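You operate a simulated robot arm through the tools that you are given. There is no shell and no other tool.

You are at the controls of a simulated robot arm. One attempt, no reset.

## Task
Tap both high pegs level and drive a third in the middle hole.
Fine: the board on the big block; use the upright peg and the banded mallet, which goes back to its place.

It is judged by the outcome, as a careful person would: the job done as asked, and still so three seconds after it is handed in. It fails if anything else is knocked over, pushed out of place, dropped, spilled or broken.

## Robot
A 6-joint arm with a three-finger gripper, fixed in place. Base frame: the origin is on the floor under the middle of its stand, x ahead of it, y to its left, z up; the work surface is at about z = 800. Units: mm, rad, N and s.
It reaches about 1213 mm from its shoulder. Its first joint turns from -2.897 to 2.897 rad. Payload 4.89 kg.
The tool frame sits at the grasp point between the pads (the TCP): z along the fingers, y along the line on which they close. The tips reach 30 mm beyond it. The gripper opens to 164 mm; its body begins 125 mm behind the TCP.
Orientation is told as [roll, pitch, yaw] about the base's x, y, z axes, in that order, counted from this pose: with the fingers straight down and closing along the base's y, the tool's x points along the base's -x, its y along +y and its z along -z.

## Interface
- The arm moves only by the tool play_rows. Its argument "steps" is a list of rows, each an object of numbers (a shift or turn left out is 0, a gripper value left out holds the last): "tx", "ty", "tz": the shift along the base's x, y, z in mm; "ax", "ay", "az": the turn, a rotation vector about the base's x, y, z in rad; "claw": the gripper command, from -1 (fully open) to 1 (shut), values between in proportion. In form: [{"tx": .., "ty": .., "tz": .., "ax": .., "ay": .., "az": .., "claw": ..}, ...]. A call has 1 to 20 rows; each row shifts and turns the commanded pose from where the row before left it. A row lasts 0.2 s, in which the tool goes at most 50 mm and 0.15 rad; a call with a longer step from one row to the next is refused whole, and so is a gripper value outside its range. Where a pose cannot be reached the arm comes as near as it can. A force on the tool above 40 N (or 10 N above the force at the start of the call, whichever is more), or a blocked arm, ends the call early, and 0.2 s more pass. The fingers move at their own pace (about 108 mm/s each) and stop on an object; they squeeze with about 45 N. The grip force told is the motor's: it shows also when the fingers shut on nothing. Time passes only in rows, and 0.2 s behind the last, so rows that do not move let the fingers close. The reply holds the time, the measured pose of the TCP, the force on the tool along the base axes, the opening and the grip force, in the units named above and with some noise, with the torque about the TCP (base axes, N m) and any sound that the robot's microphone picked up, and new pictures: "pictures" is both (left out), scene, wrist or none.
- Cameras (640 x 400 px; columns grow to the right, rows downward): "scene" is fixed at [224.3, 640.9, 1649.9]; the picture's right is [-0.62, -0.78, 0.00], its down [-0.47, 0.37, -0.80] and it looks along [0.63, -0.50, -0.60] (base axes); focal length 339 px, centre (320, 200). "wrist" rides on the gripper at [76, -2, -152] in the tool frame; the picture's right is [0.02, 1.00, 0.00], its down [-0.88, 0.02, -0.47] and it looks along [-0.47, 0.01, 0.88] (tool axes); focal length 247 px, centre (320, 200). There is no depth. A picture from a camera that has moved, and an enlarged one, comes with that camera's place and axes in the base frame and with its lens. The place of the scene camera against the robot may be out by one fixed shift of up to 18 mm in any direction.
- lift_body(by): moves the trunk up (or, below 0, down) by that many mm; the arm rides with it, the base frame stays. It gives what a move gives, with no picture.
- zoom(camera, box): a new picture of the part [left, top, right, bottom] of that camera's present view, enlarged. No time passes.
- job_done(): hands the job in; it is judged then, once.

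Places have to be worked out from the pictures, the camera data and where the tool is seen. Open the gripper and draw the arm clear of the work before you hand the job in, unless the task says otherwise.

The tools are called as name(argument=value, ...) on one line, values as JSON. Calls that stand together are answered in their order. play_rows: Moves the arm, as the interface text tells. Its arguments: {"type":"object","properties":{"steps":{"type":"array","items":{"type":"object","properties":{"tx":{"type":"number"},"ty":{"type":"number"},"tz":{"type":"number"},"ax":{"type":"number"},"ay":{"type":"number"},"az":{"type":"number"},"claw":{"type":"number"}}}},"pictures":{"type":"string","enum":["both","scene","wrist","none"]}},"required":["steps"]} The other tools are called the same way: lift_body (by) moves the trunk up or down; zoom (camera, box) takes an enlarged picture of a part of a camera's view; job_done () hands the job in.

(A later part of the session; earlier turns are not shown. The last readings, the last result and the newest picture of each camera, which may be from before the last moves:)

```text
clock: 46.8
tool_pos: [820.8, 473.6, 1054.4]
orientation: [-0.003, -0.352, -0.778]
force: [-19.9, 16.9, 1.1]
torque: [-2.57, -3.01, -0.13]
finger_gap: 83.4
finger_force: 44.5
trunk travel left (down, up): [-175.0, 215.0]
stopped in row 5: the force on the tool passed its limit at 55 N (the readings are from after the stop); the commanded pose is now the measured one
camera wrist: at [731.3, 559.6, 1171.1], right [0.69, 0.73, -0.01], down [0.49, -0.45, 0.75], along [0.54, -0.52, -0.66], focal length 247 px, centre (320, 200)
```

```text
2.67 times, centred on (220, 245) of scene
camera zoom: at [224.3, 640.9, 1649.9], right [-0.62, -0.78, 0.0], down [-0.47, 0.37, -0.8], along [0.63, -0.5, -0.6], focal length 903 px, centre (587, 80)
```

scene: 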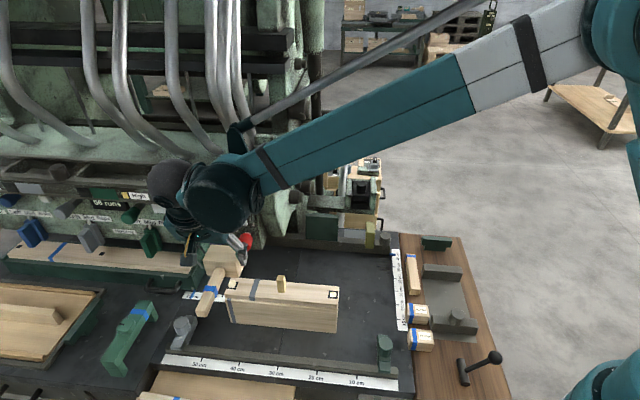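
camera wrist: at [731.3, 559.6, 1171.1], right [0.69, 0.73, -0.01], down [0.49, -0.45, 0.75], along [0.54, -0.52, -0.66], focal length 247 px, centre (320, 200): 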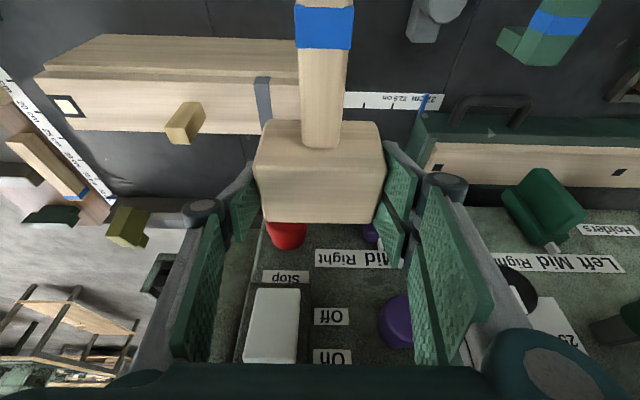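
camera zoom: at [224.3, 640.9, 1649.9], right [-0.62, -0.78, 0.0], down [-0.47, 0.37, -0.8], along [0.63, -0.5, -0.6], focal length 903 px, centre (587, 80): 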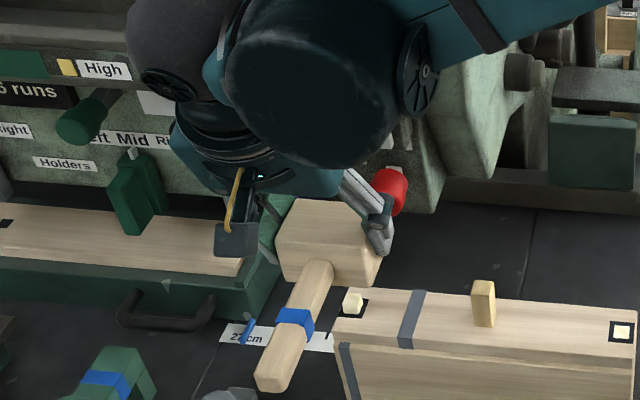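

The gripper's body touched the machine's overhanging shelf (force toward the robot, about 150 mm above the TCP). I'll back off right away; lower down the leaning body will sit further from that shelf, so I'll lower first and then ease in.

play_rows(steps=[{"tx": -8, "ty": 8, "az": -0.007}, {"tx": -10, "ty": 10}, {}], pictures="both")

zoom(camera="scene", box=[60, 140, 260, 290])

```text
clock: 47.6
tool_pos: [804.8, 486.7, 1053.9]
orientation: [0.0, -0.35, -0.787]
force: [0.5, 0.6, -2.9]
torque: [-0.02, -0.03, -0.01]
finger_gap: 83.5
finger_force: 45.0
trunk travel left (down, up): [-175.0, 215.0]
camera wrist: at [716.1, 575.3, 1170.5], right [0.69, 0.72, -0.01], down [0.48, -0.46, 0.75], along [0.53, -0.52, -0.66], focal length 247 px, centre (320, 200)
```

scene: 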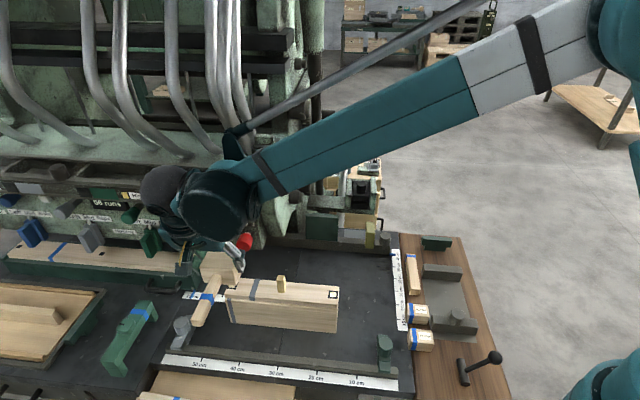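
wrist: 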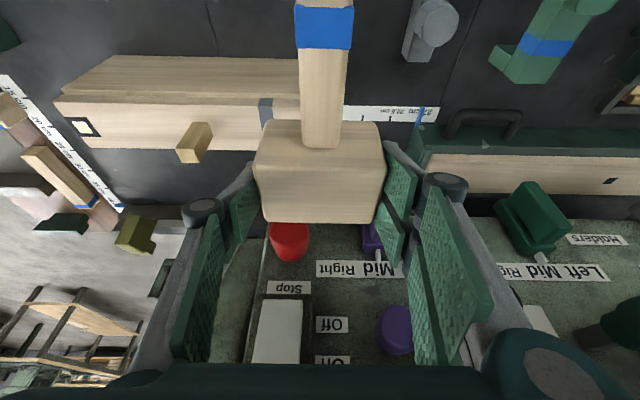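

```text
2.67 times, centred on (160, 215) of scene
camera zoom: at [224.3, 640.9, 1649.9], right [-0.62, -0.78, 0.0], down [-0.47, 0.37, -0.8], along [0.63, -0.5, -0.6], focal length 903 px, centre (747, 160)
```

zoom: 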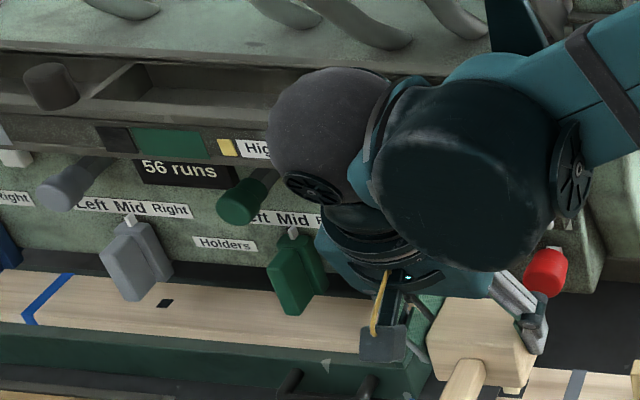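

Clear again with no residual force. I'll lower here to z≈995, just above the far peg's top, and then ease in only as far as needed for the head to cover the peg, with the head's front half.

play_rows(steps=[{"tz": -20}, {"tz": -20}, {"tz": -19}, {}], pictures="none")

play_rows(steps=[{"tx": 4, "ty": -2.8}, {"tx": 4, "ty": -2.8}, {"tx": 4, "ty": -2.8}, {"tx": 3.6, "ty": -2.9}, {}], pictures="both")

zoom(camera="scene", box=[180, 230, 280, 310])

```text
clock: 48.6
tool_pos: [804.6, 488.1, 993.3]
orientation: [-0.001, -0.35, -0.786]
force: [-0.4, 0.3, -5.0]
torque: [-0.07, 0.01, -0.01]
finger_gap: 83.5
finger_force: 44.5
trunk travel left (down, up): [-175.0, 215.0]
```

```text
clock: 49.8
tool_pos: [820.6, 476.8, 994.4]
orientation: [0.0, -0.352, -0.789]
force: [-0.3, -0.1, -3.8]
torque: [-0.04, 0.01, -0.01]
finger_gap: 83.8
finger_force: 45.3
trunk travel left (down, up): [-175.0, 215.0]
camera wrist: at [732.2, 564.5, 1111.5], right [0.69, 0.72, -0.01], down [0.48, -0.46, 0.75], along [0.53, -0.52, -0.66], focal length 247 px, centre (320, 200)
```

scene: 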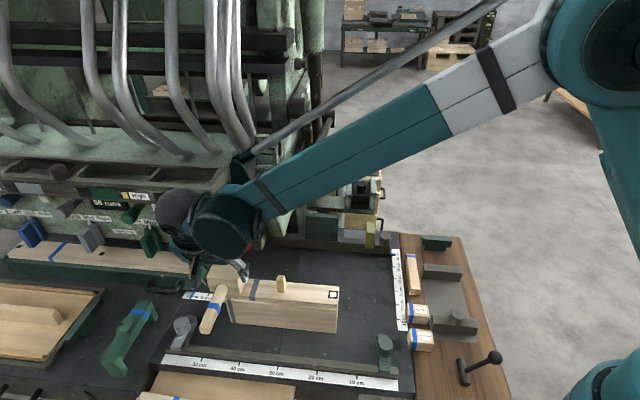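
wrist: 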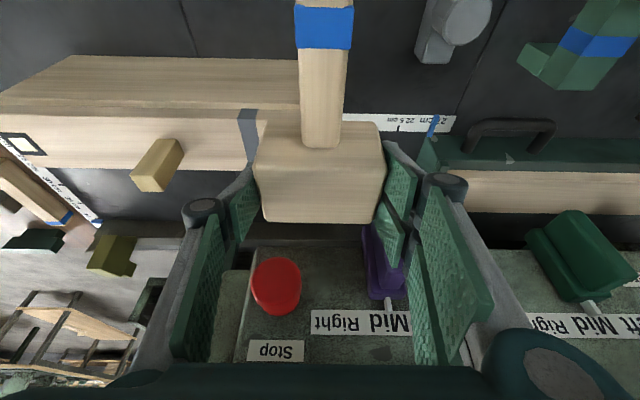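

```text
5.00 times, centred on (230, 270) of scene
camera zoom: at [224.3, 640.9, 1649.9], right [-0.62, -0.78, 0.0], down [-0.47, 0.37, -0.8], along [0.63, -0.5, -0.6], focal length 1693 px, centre (770, -150)
```

zoom: 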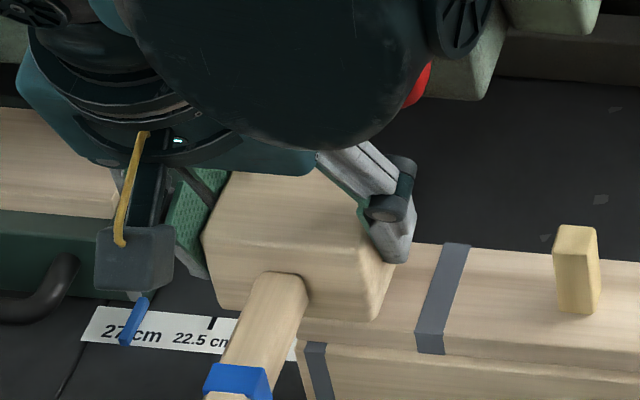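

No contact with the machine and the head covers the far peg. I'll push/tap down.

play_rows(steps=[{"tz": -8}, {"tz": -8}, {"tz": -8}, {"tz": -6}], pictures="scene")

```text
clock: 50.7
tool_pos: [821.6, 476.3, 972.2]
orientation: [0.001, -0.356, -0.789]
force: [-7.9, -1.4, 24.8]
torque: [-0.14, 0.22, -0.1]
finger_gap: 83.4
finger_force: 44.7
trunk travel left (down, up): [-175.0, 215.0]
stopped in row 4: the force on the tool passed its limit at 46 N (the readings are from after the stop); the commanded pose is now the measured one
```

scene: 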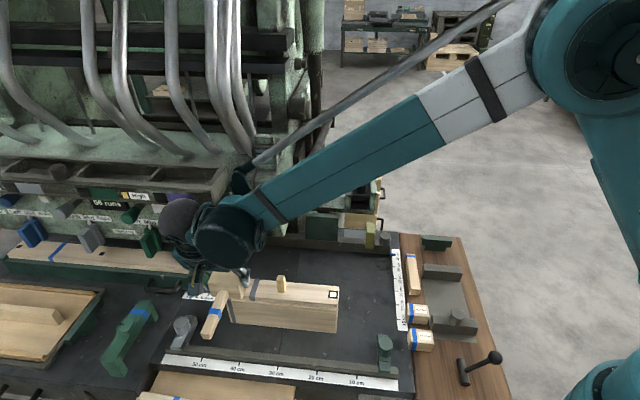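

It went down to z≈972, so the far peg should be driven. I'll raise a little, back out toward the robot side first, then rise and look.

play_rows(steps=[{"tz": 6}, {"tz": 10}, {"tx": -20, "ty": 20, "tz": 5}, {"tx": -28, "ty": 28, "tz": 10}, {"tz": 35}, {"tz": 15, "tx": -10, "ty": 10}, {}], pictures="both")

zoom(camera="scene", box=[190, 240, 350, 350])

zoom(camera="wrist", box=[40, 60, 300, 210])

```text
clock: 52.3
tool_pos: [763.9, 535.1, 1051.3]
orientation: [-0.001, -0.353, -0.787]
force: [-0.6, -0.5, -3.5]
torque: [0.04, -0.01, 0.04]
finger_gap: 83.5
finger_force: 45.0
trunk travel left (down, up): [-175.0, 215.0]
camera wrist: at [673.9, 622.5, 1168.5], right [0.69, 0.72, -0.01], down [0.48, -0.46, 0.75], along [0.54, -0.52, -0.66], focal length 247 px, centre (320, 200)
```

scene: 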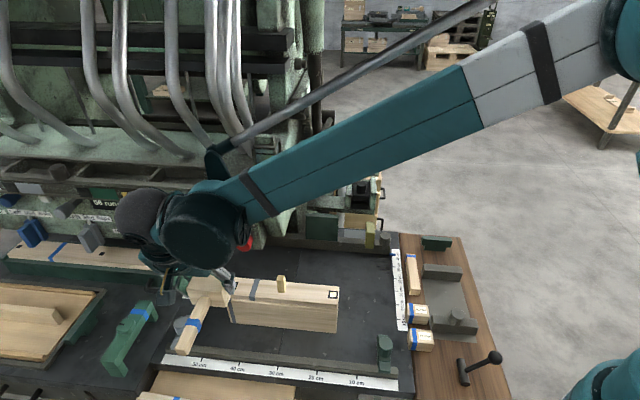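
wrist: 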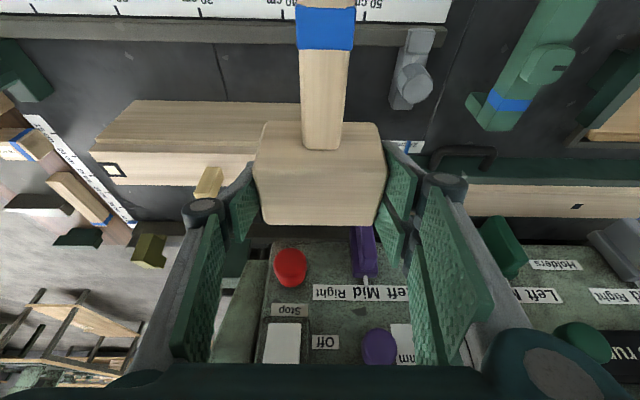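

```text
3.64 times, centred on (270, 295) of scene
camera zoom: at [224.3, 640.9, 1649.9], right [-0.62, -0.78, 0.0], down [-0.47, 0.37, -0.8], along [0.63, -0.5, -0.6], focal length 1231 px, centre (502, -146)
```

zoom: 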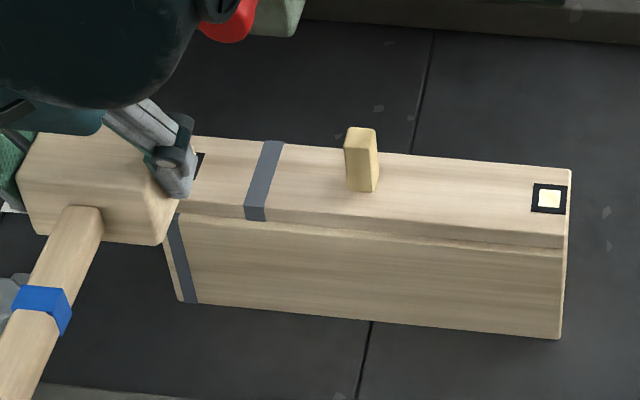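

```text
2.46 times, centred on (170, 135) of wrist
camera zoom: at [673.9, 622.5, 1168.5], right [0.69, 0.72, -0.01], down [0.48, -0.46, 0.75], along [0.54, -0.52, -0.66], focal length 608 px, centre (689, 360)
```

zoom: 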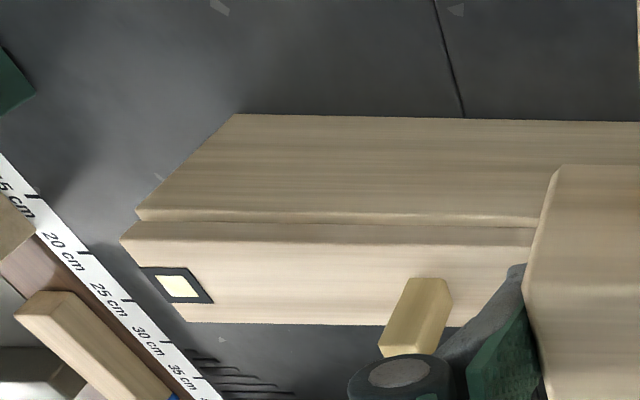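

The far peg is hidden behind the mallet from here. I'll move along to the middle, still held back on the robot side, and check both the far peg and the standing peg.

play_rows(steps=[{"tx": -24.6, "ty": -24.6}, {"tx": -24.6, "ty": -24.6}, {"tx": -24.6, "ty": -24.6}, {"tx": -24.6, "ty": -24.6}, {}], pictures="both")

zoom(camera="scene", box=[200, 250, 300, 310])

zoom(camera="wrist", box=[380, 80, 540, 180])

```text
clock: 53.5
tool_pos: [666.9, 436.8, 1052.3]
orientation: [0.001, -0.353, -0.786]
force: [-0.4, -0.4, -2.7]
torque: [0.06, -0.08, 0.03]
finger_gap: 83.8
finger_force: 44.7
trunk travel left (down, up): [-175.0, 215.0]
camera wrist: at [576.6, 523.9, 1169.2], right [0.69, 0.72, -0.01], down [0.48, -0.46, 0.75], along [0.54, -0.52, -0.66], focal length 247 px, centre (320, 200)
```

scene: 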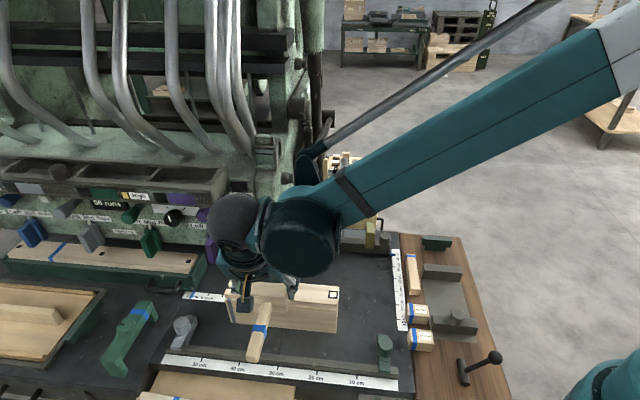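
wrist: 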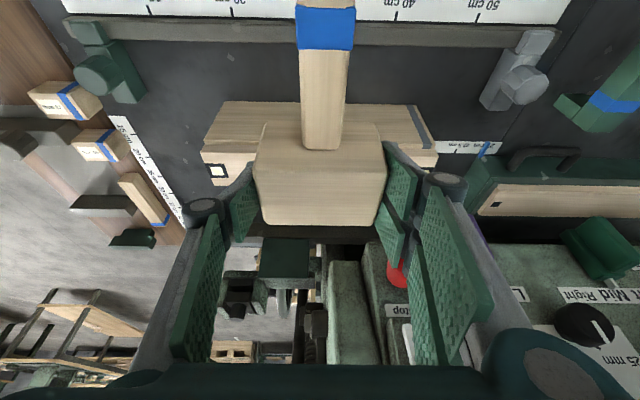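

```text
6.40 times, centred on (250, 280) of scene
camera zoom: at [224.3, 640.9, 1649.9], right [-0.62, -0.78, 0.0], down [-0.47, 0.37, -0.8], along [0.63, -0.5, -0.6], focal length 2167 px, centre (768, -312)
```

zoom: 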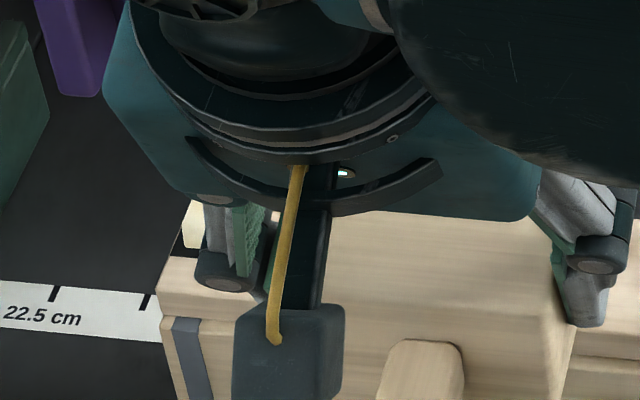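

```text
4.00 times, centred on (460, 130) of wrist
camera zoom: at [576.6, 523.9, 1169.2], right [0.69, 0.72, -0.01], down [0.48, -0.46, 0.75], along [0.54, -0.52, -0.66], focal length 988 px, centre (-240, 480)
```

zoom: 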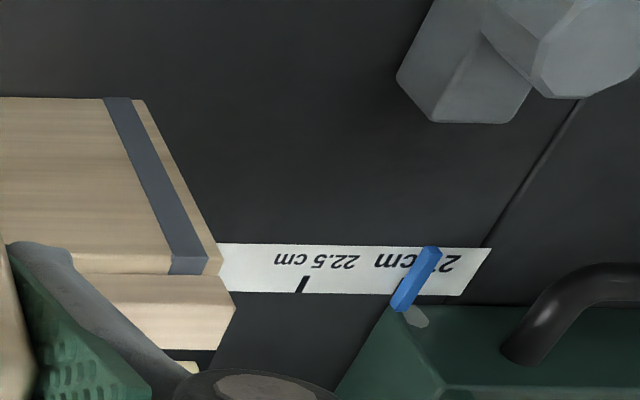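

The far peg shows only partly past the finger and I can't tell whether it's level. I'll step back along the board for a clear view of it.

play_rows(steps=[{"tx": -30, "ty": -30}, {"tx": -30, "ty": -30}, {"tx": -10, "ty": -10}, {}], pictures="both")

zoom(camera="scene", box=[210, 260, 290, 320])

zoom(camera="wrist", box=[380, 80, 540, 180])

```text
clock: 54.5
tool_pos: [596.2, 366.4, 1051.9]
orientation: [0.0, -0.352, -0.787]
force: [-0.4, -0.7, -2.2]
torque: [0.11, -0.11, 0.05]
finger_gap: 83.5
finger_force: 44.6
trunk travel left (down, up): [-175.0, 215.0]
camera wrist: at [506.4, 453.7, 1168.7], right [0.69, 0.72, -0.01], down [0.48, -0.46, 0.75], along [0.54, -0.52, -0.66], focal length 247 px, centre (320, 200)
```

scene: 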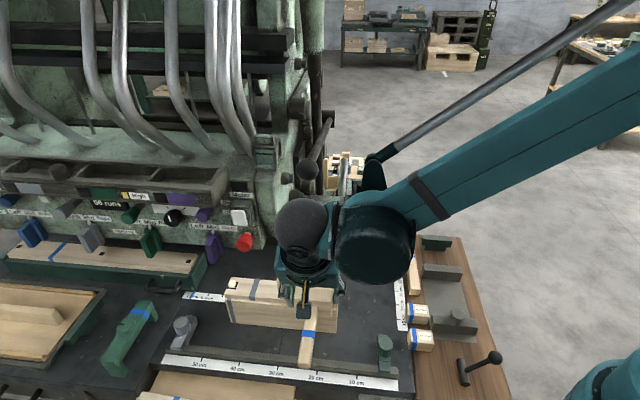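
wrist: 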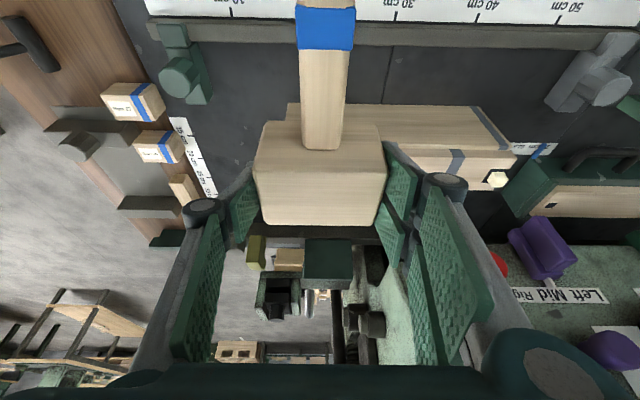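

```text
6.67 times, centred on (250, 290) of scene
camera zoom: at [224.3, 640.9, 1649.9], right [-0.62, -0.78, 0.0], down [-0.47, 0.37, -0.8], along [0.63, -0.5, -0.6], focal length 2258 px, centre (787, -400)
```

zoom: 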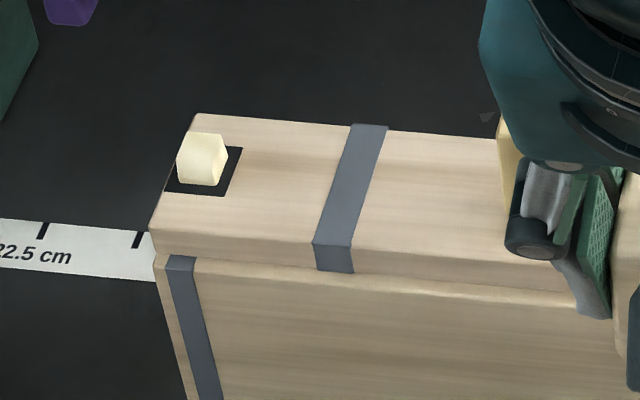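

```text
4.00 times, centred on (460, 130) of wrist
camera zoom: at [506.4, 453.7, 1168.7], right [0.69, 0.72, -0.01], down [0.48, -0.46, 0.75], along [0.54, -0.52, -0.66], focal length 988 px, centre (-240, 480)
```

zoom: 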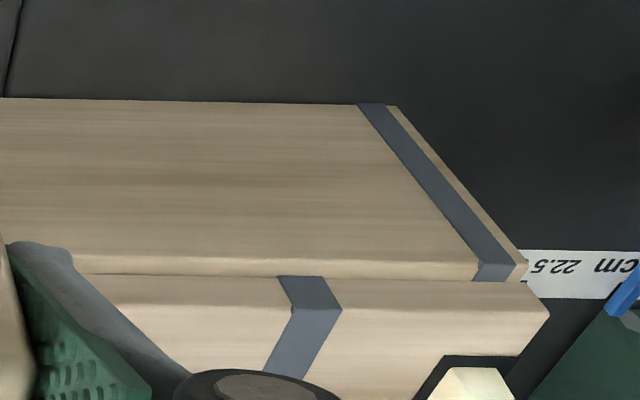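

The far peg is still high, so either the head slid in the grip or it gave way. I'll measure how the mallet now sits in the gripper.

zoom(camera="wrist", box=[220, 100, 420, 260])

zoom(camera="scene", box=[260, 240, 360, 370])

zoom(camera="wrist", box=[440, 140, 540, 210])

```text
2.50 times, centred on (320, 180) of wrist
camera zoom: at [506.4, 453.7, 1168.7], right [0.69, 0.72, -0.01], down [0.48, -0.46, 0.75], along [0.54, -0.52, -0.66], focal length 617 px, centre (320, 250)
```

zoom: 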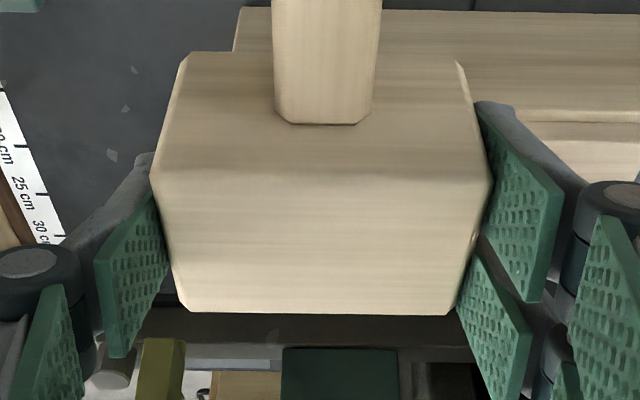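

```text
3.08 times, centred on (310, 305) of scene
camera zoom: at [224.3, 640.9, 1649.9], right [-0.62, -0.78, 0.0], down [-0.47, 0.37, -0.8], along [0.63, -0.5, -0.6], focal length 1042 px, centre (351, -123)
```

zoom: 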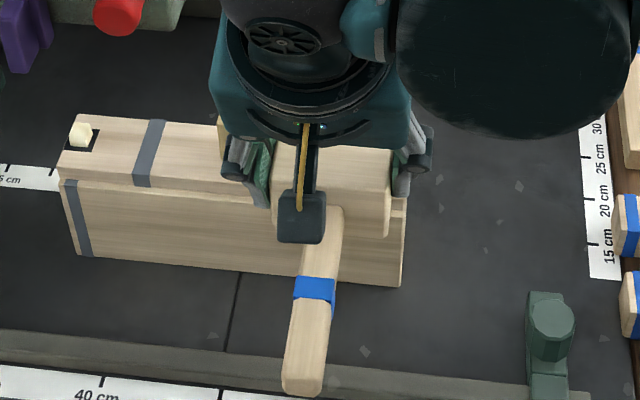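

```text
5.71 times, centred on (490, 175) of wrist
camera zoom: at [506.4, 453.7, 1168.7], right [0.69, 0.72, -0.01], down [0.48, -0.46, 0.75], along [0.54, -0.52, -0.66], focal length 1411 px, centre (-651, 343)
```

zoom: 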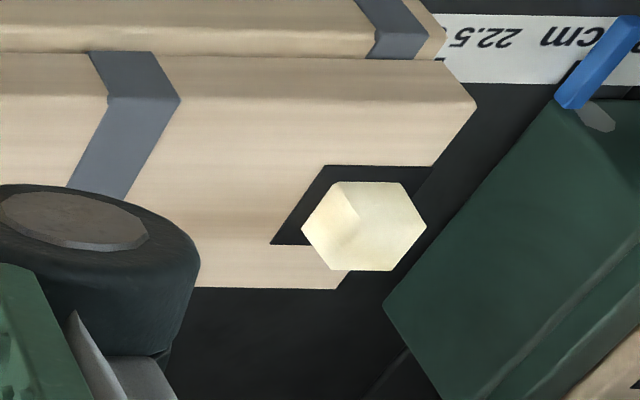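

The mallet slid only about 4 mm in the grip, yet the far peg stands as high as before, so that slow, off-centre push didn't set it. The near peg was driven by a quicker tap, so I'll return to the far peg the same safe way and tap faster and more centrally.

play_rows(steps=[{"tx": 33, "ty": 33}, {"tx": 33, "ty": 33}, {"tx": 33, "ty": 33}, {"tx": 33, "ty": 33}, {"tx": 18, "ty": 18}, {"tx": 20, "ty": -20}, {"tx": 20, "ty": -20}, {"tz": -20}, {"tz": -20}, {"tz": -7}, {}], pictures="none")

```text
clock: 56.9
tool_pos: [785.2, 477.2, 1004.7]
orientation: [0.001, -0.353, -0.788]
force: [0.4, -0.7, -4.7]
torque: [-0.06, 0.0, -0.02]
finger_gap: 83.4
finger_force: 45.0
trunk travel left (down, up): [-175.0, 215.0]
```

Now at b≈249, n≈-40, z≈1005. I'll ease in to b≈271.5, n≈-9 in small rows and check for contact.

play_rows(steps=[{"tx": 9.5, "ty": -1.5}, {"tx": 9.5, "ty": -1.5}, {"tx": 9.5, "ty": -1.5}, {"tx": 9.5, "ty": -1.6}, {}], pictures="wrist")

```text
clock: 58.1
tool_pos: [823.6, 470.6, 1004.0]
orientation: [0.001, -0.354, -0.787]
force: [-0.9, -1.1, -3.0]
torque: [-0.04, -0.02, 0.01]
finger_gap: 83.5
finger_force: 44.6
trunk travel left (down, up): [-175.0, 215.0]
camera wrist: at [734.5, 558.5, 1120.7], right [0.69, 0.72, -0.01], down [0.48, -0.46, 0.75], along [0.54, -0.52, -0.66], focal length 247 px, centre (320, 200)
```

wrist: 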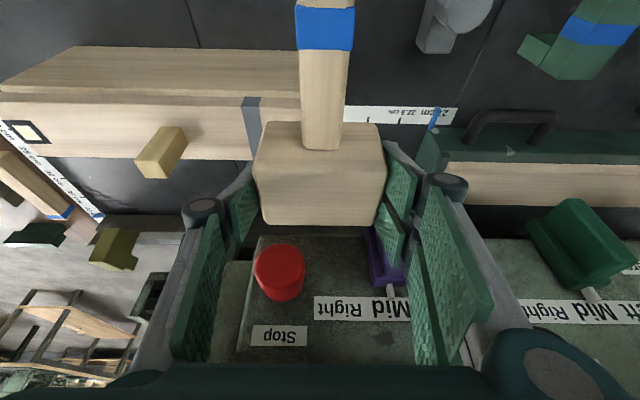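

No contact, and the head is centred over the far peg. Now a quicker tap.

play_rows(steps=[{"tz": -10}, {"tz": -18}, {"tz": -18}], pictures="none")

play_rows(steps=[{"tz": 6}, {"tz": 14}, {"tx": -16, "ty": 16, "tz": 4}, {}], pictures="both")

zoom(camera="scene", box=[190, 250, 290, 320])

zoom(camera="wrist", box=[220, 100, 420, 260])

```text
clock: 58.9
tool_pos: [822.1, 470.6, 969.1]
orientation: [0.004, -0.355, -0.786]
force: [-9.0, -0.9, 35.4]
torque: [-0.17, 0.5, -0.11]
finger_gap: 83.4
finger_force: 45.0
trunk travel left (down, up): [-175.0, 215.0]
stopped in row 3: the force on the tool passed its limit at 61 N (the readings are from after the stop); the commanded pose is now the measured one
```

```text
clock: 59.9
tool_pos: [809.3, 487.7, 991.2]
orientation: [0.003, -0.355, -0.788]
force: [-0.1, -0.2, -3.6]
torque: [0.03, -0.03, 0.03]
finger_gap: 83.7
finger_force: 44.8
trunk travel left (down, up): [-175.0, 215.0]
camera wrist: at [719.1, 575.3, 1107.0], right [0.69, 0.72, -0.01], down [0.48, -0.46, 0.75], along [0.54, -0.52, -0.66], focal length 247 px, centre (320, 200)
```

scene: 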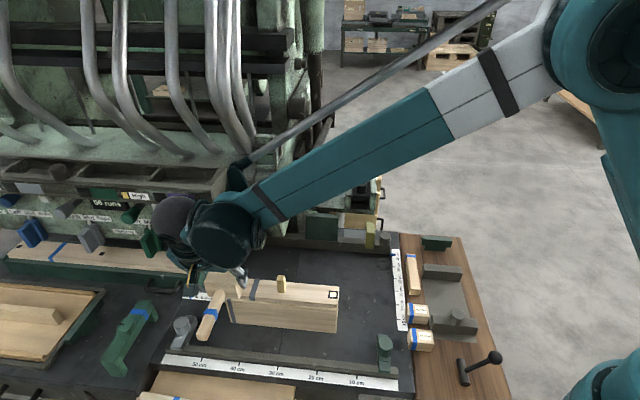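
wrist: 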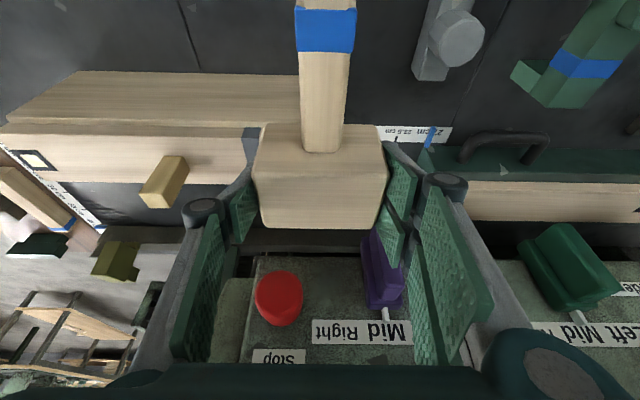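

```text
5.71 times, centred on (240, 285) of scene
camera zoom: at [224.3, 640.9, 1649.9], right [-0.62, -0.78, 0.0], down [-0.47, 0.37, -0.8], along [0.63, -0.5, -0.6], focal length 1935 px, centre (777, -286)
```

zoom: 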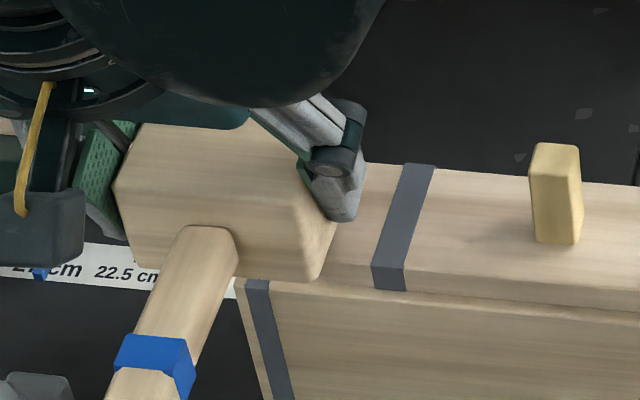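

```text
2.50 times, centred on (320, 180) of wrist
camera zoom: at [719.1, 575.3, 1107.0], right [0.69, 0.72, -0.01], down [0.48, -0.46, 0.75], along [0.54, -0.52, -0.66], focal length 617 px, centre (320, 250)
```

zoom: 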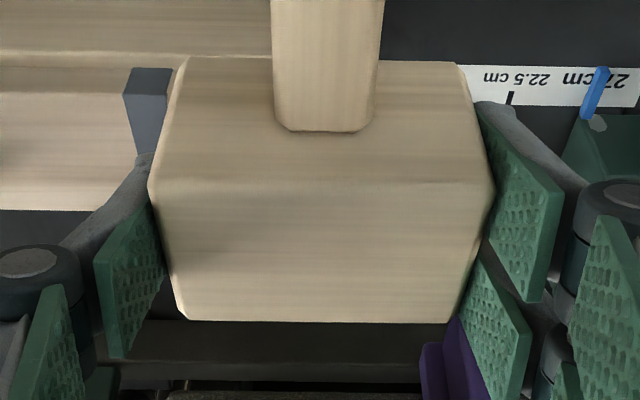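

The force peaked at 61 N and the head slid about 3 mm more in the grip. I'll pull back to see the far peg.

play_rows(steps=[{"tx": -28, "ty": 28, "tz": 10}, {"tz": 30}, {"tz": 20, "tx": -20, "ty": -20}, {"tx": -34, "ty": -34}, {"tx": -34, "ty": -34}, {"tx": -34, "ty": -34}, {"tx": -30, "ty": -30}, {}], pictures="both")

zoom(camera="scene", box=[210, 260, 290, 320])

zoom(camera="wrist", box=[420, 120, 540, 200])

```text
clock: 61.7
tool_pos: [627.0, 361.8, 1050.5]
orientation: [0.003, -0.356, -0.789]
force: [-0.3, -0.9, -2.4]
torque: [0.08, -0.07, 0.05]
finger_gap: 83.6
finger_force: 45.2
trunk travel left (down, up): [-175.0, 215.0]
camera wrist: at [537.2, 449.3, 1167.0], right [0.69, 0.72, -0.01], down [0.48, -0.46, 0.75], along [0.54, -0.52, -0.66], focal length 247 px, centre (320, 200)
```

scene: 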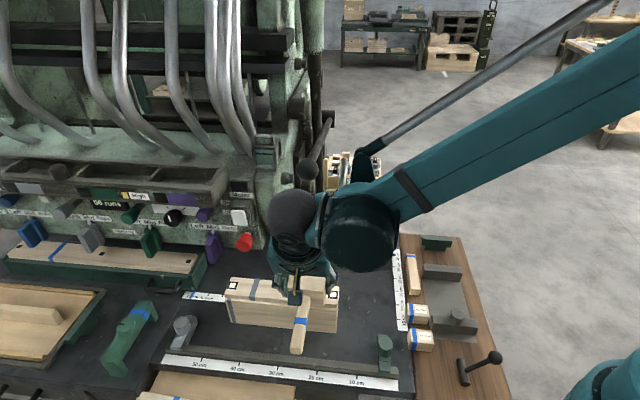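
wrist: 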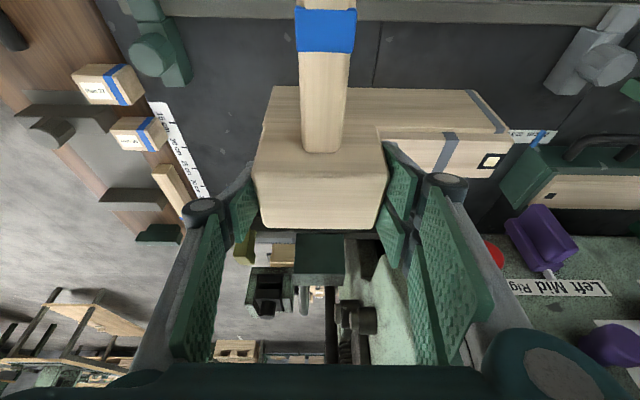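

```text
6.67 times, centred on (250, 290) of scene
camera zoom: at [224.3, 640.9, 1649.9], right [-0.62, -0.78, 0.0], down [-0.47, 0.37, -0.8], along [0.63, -0.5, -0.6], focal length 2258 px, centre (787, -400)
```

zoom: 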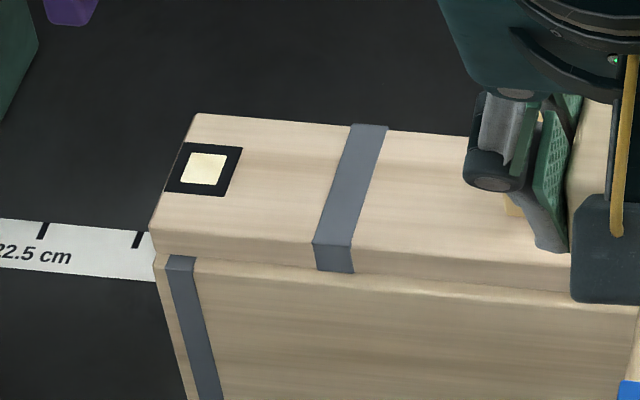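

```text
5.00 times, centred on (480, 160) of wrist
camera zoom: at [537.2, 449.3, 1167.0], right [0.69, 0.72, -0.01], down [0.48, -0.46, 0.75], along [0.54, -0.52, -0.66], focal length 1235 px, centre (-480, 400)
```

zoom: 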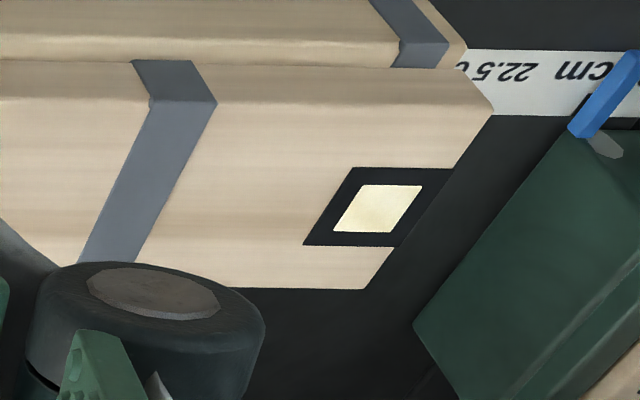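

The quicker tap worked: both end pegs are now level. Next I'll bring the mallet over the standing peg in the middle, with the head's underside about 17 mm above it.

play_rows(steps=[{"tx": 28.5, "ty": 28.5}, {"tx": 28.5, "ty": 28.5}, {"tx": 16, "ty": -16, "tz": -4}, {"tx": 16, "ty": -16, "tz": -6}, {"tx": 15, "ty": -15, "tz": -6}, {}], pictures="both")

zoom(camera="scene", box=[220, 220, 340, 320])

```text
clock: 63.1
tool_pos: [732.5, 373.9, 1034.7]
orientation: [0.001, -0.352, -0.788]
force: [-0.1, -1.3, -3.7]
torque: [0.03, -0.02, 0.04]
finger_gap: 83.6
finger_force: 44.5
trunk travel left (down, up): [-175.0, 215.0]
camera wrist: at [643.0, 460.8, 1150.9], right [0.69, 0.72, -0.01], down [0.48, -0.46, 0.75], along [0.54, -0.52, -0.66], focal length 247 px, centre (320, 200)
```

scene: 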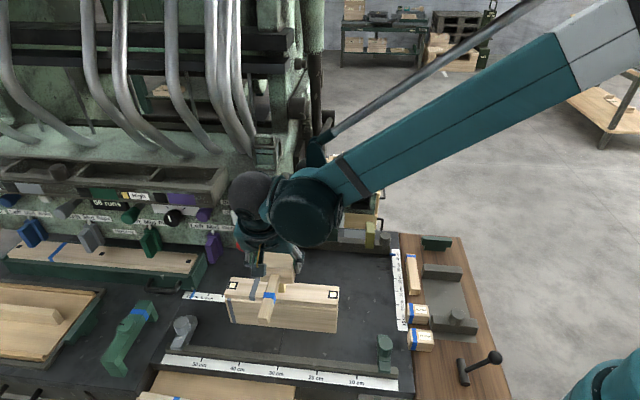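
wrist: 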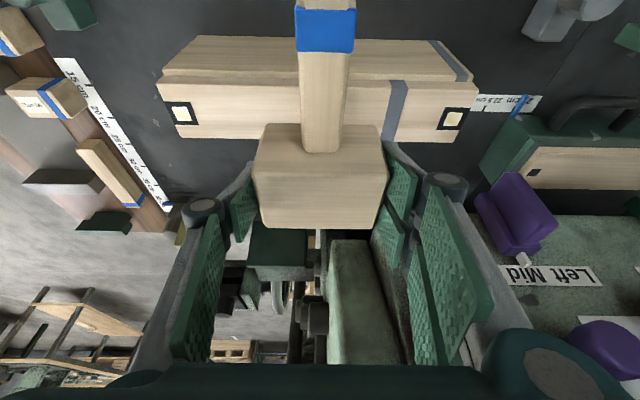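

```text
4.00 times, centred on (280, 270) of scene
camera zoom: at [224.3, 640.9, 1649.9], right [-0.62, -0.78, 0.0], down [-0.47, 0.37, -0.8], along [0.63, -0.5, -0.6], focal length 1355 px, centre (480, -80)
```

zoom: 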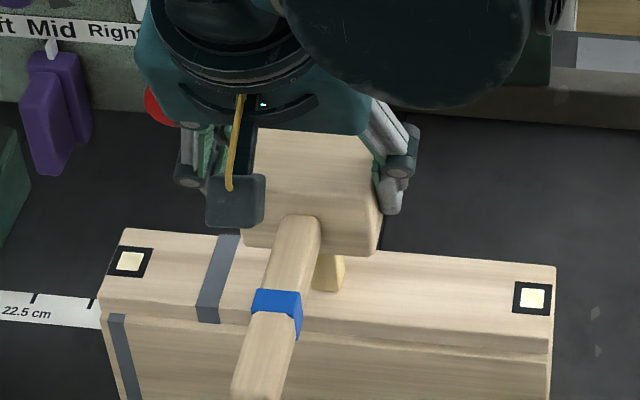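

The head is squarely over the standing peg. I'll tap down at the same speed as worked before, in one continuous stroke, and see how far it drives.

play_rows(steps=[{"tz": -10, "tx": -1.8, "ty": -1.8}, {"tz": -18}, {"tz": -18}], pictures="none")

```text
clock: 63.7
tool_pos: [730.3, 371.3, 1015.0]
orientation: [0.003, -0.358, -0.788]
force: [-2.8, -1.1, 30.8]
torque: [-0.2, -0.01, 0.03]
finger_gap: 83.4
finger_force: 44.9
trunk travel left (down, up): [-175.0, 215.0]
stopped in row 2: the force on the tool passed its limit at 52 N (the readings are from after the stop); the commanded pose is now the measured one
```

The stroke stopped at first contact with a 52 N peak. I'll raise the mallet and see whether the peg sank at all.

play_rows(steps=[{"tz": 10}, {"tz": 18}, {}], pictures="both")

zoom(camera="scene", box=[240, 240, 320, 310])

zoom(camera="wrist", box=[220, 100, 420, 260])

```text
clock: 64.5
tool_pos: [731.5, 372.3, 1040.2]
orientation: [0.003, -0.355, -0.787]
force: [-0.6, -0.1, -3.2]
torque: [0.0, -0.01, 0.0]
finger_gap: 83.4
finger_force: 45.1
trunk travel left (down, up): [-175.0, 215.0]
camera wrist: at [641.4, 458.9, 1156.5], right [0.69, 0.72, -0.01], down [0.48, -0.45, 0.75], along [0.54, -0.52, -0.66], focal length 247 px, centre (320, 200)
```

scene: 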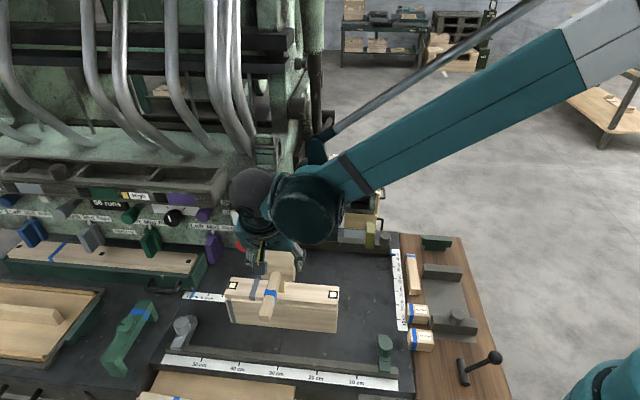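
wrist: 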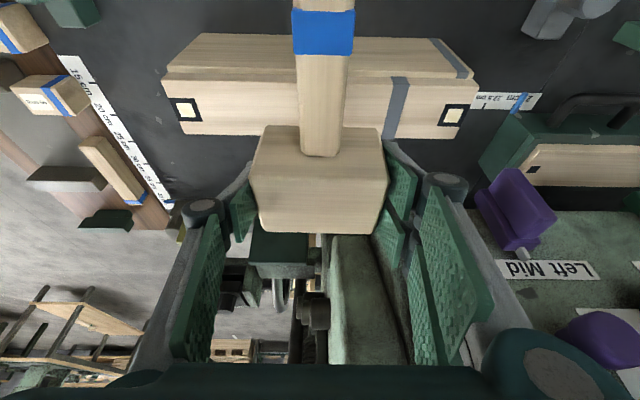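

```text
5.71 times, centred on (280, 275) of scene
camera zoom: at [224.3, 640.9, 1649.9], right [-0.62, -0.78, 0.0], down [-0.47, 0.37, -0.8], along [0.63, -0.5, -0.6], focal length 1935 px, centre (549, -229)
```

zoom: 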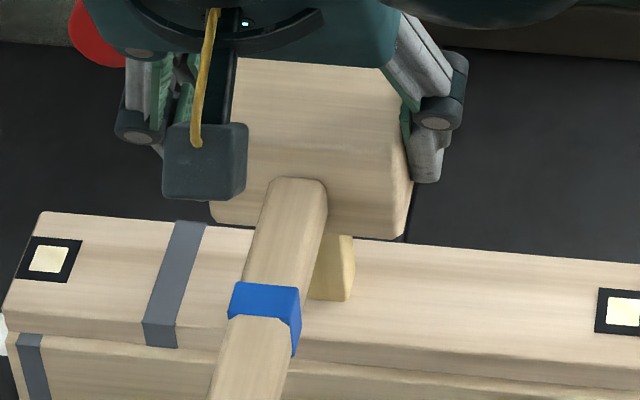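

```text
2.50 times, centred on (320, 180) of wrist
camera zoom: at [641.4, 458.9, 1156.5], right [0.69, 0.72, -0.01], down [0.48, -0.45, 0.75], along [0.54, -0.52, -0.66], focal length 617 px, centre (320, 250)
```

zoom: 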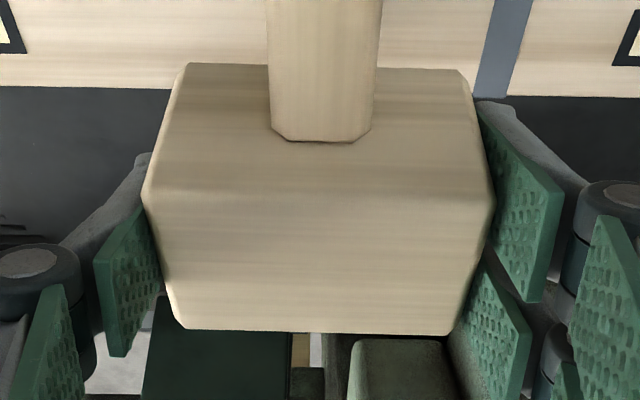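

The head has slid up about 10 mm in the grip by now and the peg's sinking isn't obvious. I'll move the mallet aside and measure the peg's height carefully.

play_rows(steps=[{"tx": -20, "ty": 20}, {"tx": -30, "ty": 30}, {"tx": -34, "ty": -34}, {"tx": -34, "ty": -34}, {"tx": -34, "ty": -34}, {"tx": -34, "ty": -34}, {}], pictures="both")

zoom(camera="scene", box=[260, 260, 308, 300])

zoom(camera="wrist", box=[380, 100, 540, 200])

```text
clock: 66.1
tool_pos: [544.0, 286.3, 1039.9]
orientation: [0.004, -0.356, -0.786]
force: [-0.8, -1.1, -3.9]
torque: [0.1, -0.11, 0.06]
finger_gap: 83.7
finger_force: 45.3
trunk travel left (down, up): [-175.0, 215.0]
camera wrist: at [454.6, 372.7, 1156.0], right [0.69, 0.72, 0.0], down [0.48, -0.46, 0.75], along [0.54, -0.52, -0.66], focal length 247 px, centre (320, 200)
```

scene: 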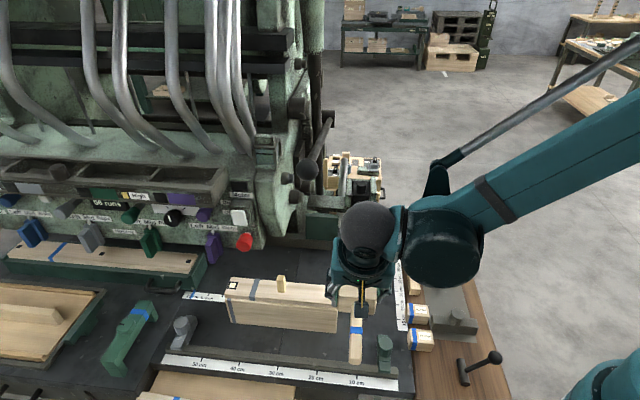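
wrist: 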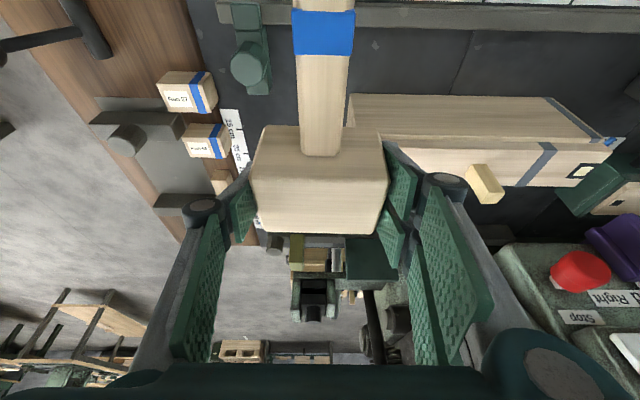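

```text
10.00 times, centred on (284, 280) of scene
camera zoom: at [224.3, 640.9, 1649.9], right [-0.62, -0.78, 0.0], down [-0.47, 0.37, -0.8], along [0.63, -0.5, -0.6], focal length 3386 px, centre (680, -600)
```

zoom: 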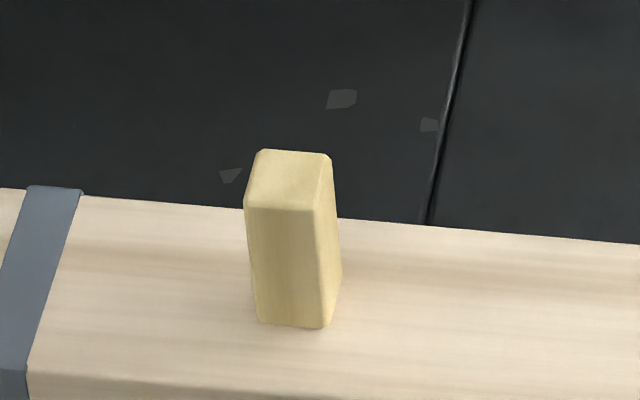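

```text
4.00 times, centred on (460, 150) of wrist
camera zoom: at [454.6, 372.7, 1156.0], right [0.69, 0.72, 0.0], down [0.48, -0.46, 0.75], along [0.54, -0.52, -0.66], focal length 988 px, centre (-240, 400)
```

zoom: 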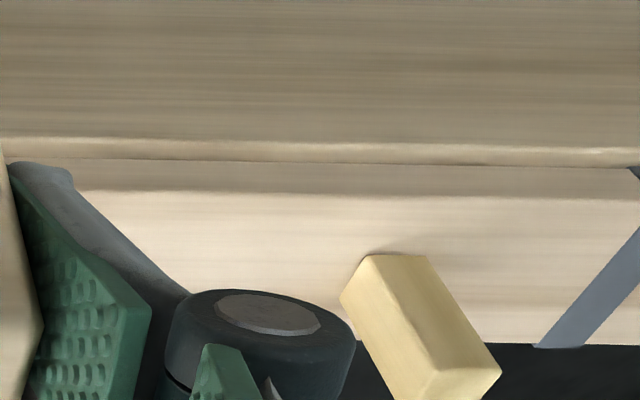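

The third peg is aligned with the hole within about 0.5 mm but has not sunk. Before going on I'll look around for anything I've missed, such as another peg, and compare the machine's controls with the start.

zoom(camera="scene", box=[310, 140, 400, 240])

zoom(camera="scene", box=[0, 150, 260, 320])

zoom(camera="scene", box=[390, 220, 520, 390])

zoom(camera="scene", box=[0, 270, 300, 400])

```text
4.00 times, centred on (355, 190) of scene
camera zoom: at [224.3, 640.9, 1649.9], right [-0.62, -0.78, 0.0], down [-0.47, 0.37, -0.8], along [0.63, -0.5, -0.6], focal length 1355 px, centre (180, 240)
```

zoom: 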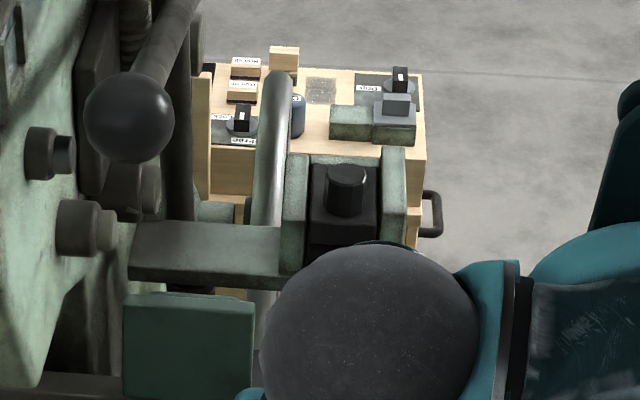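

```text
2.35 times, centred on (130, 235) of scene
camera zoom: at [224.3, 640.9, 1649.9], right [-0.62, -0.78, 0.0], down [-0.47, 0.37, -0.8], along [0.63, -0.5, -0.6], focal length 797 px, centre (767, 118)
```

zoom: 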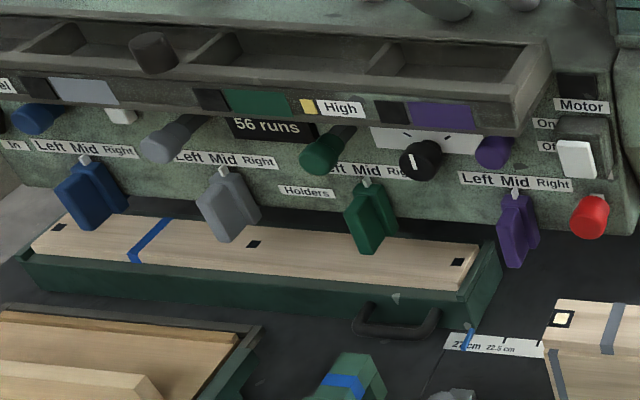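

```text
2.35 times, centred on (455, 305) of scene
camera zoom: at [224.3, 640.9, 1649.9], right [-0.62, -0.78, 0.0], down [-0.47, 0.37, -0.8], along [0.63, -0.5, -0.6], focal length 797 px, centre (2, -47)
```

zoom: 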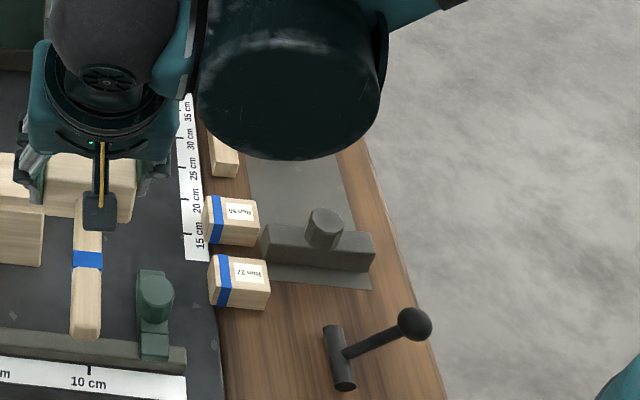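

```text
2.13 times, centred on (150, 335) of scene
camera zoom: at [224.3, 640.9, 1649.9], right [-0.62, -0.78, 0.0], down [-0.47, 0.37, -0.8], along [0.63, -0.5, -0.6], focal length 722 px, centre (683, -88)
```

zoom: 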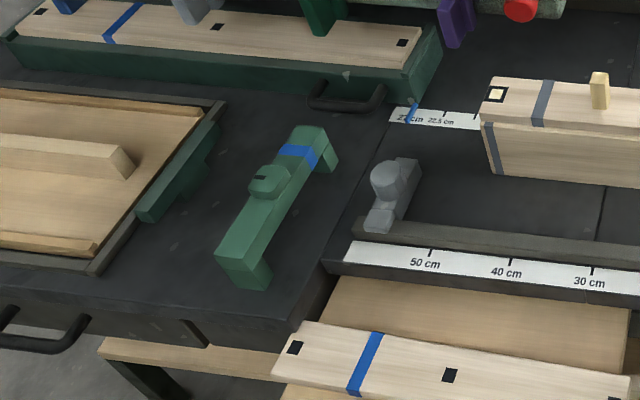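

The controls look unchanged and there's no other candidate peg. I'll take the same zoom as right after placing the peg, to detect even a small change in its height.

zoom(camera="scene", box=[240, 260, 320, 310])

zoom(camera="wrist", box=[440, 140, 520, 210])

```text
8.00 times, centred on (280, 285) of scene
camera zoom: at [224.3, 640.9, 1649.9], right [-0.62, -0.78, 0.0], down [-0.47, 0.37, -0.8], along [0.63, -0.5, -0.6], focal length 2709 px, centre (640, -480)
```

zoom: 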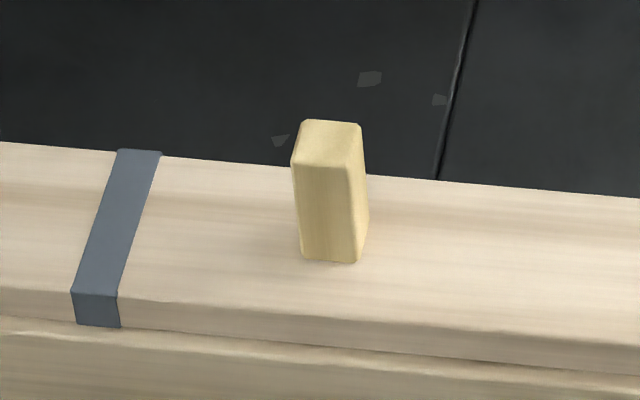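

```text
5.71 times, centred on (480, 175) of wrist
camera zoom: at [454.6, 372.7, 1156.0], right [0.69, 0.72, 0.0], down [0.48, -0.46, 0.75], along [0.54, -0.52, -0.66], focal length 1411 px, centre (-594, 343)
```

zoom: 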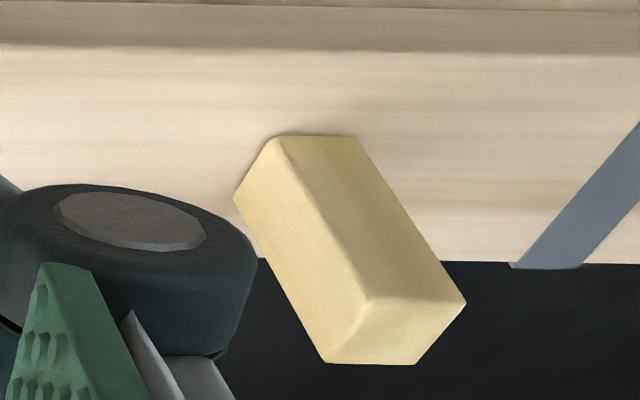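

The peg hasn't sunk at all, though it's centred on the mark. I'll try one noticeably quicker tap on it to learn whether speed makes the difference, as it did with the far peg.

play_rows(steps=[{"tx": 27.2, "ty": 27.2, "tz": 2}, {"tx": 27.2, "ty": 27.2, "tz": 3}, {"tx": 27.2, "ty": 27.2}, {"tx": 27.2, "ty": 27.2}, {"tx": 27.2, "ty": 27.2}, {"tx": 17.1, "ty": -17.1}, {"tx": 17.1, "ty": -17.1}, {"tx": 17.1, "ty": -17.1}, {}], pictures="none")

```text
clock: 68.1
tool_pos: [731.4, 370.8, 1044.5]
orientation: [0.003, -0.359, -0.787]
force: [-0.8, -1.1, -3.4]
torque: [0.03, -0.01, 0.04]
finger_gap: 83.4
finger_force: 45.3
trunk travel left (down, up): [-175.0, 215.0]
```

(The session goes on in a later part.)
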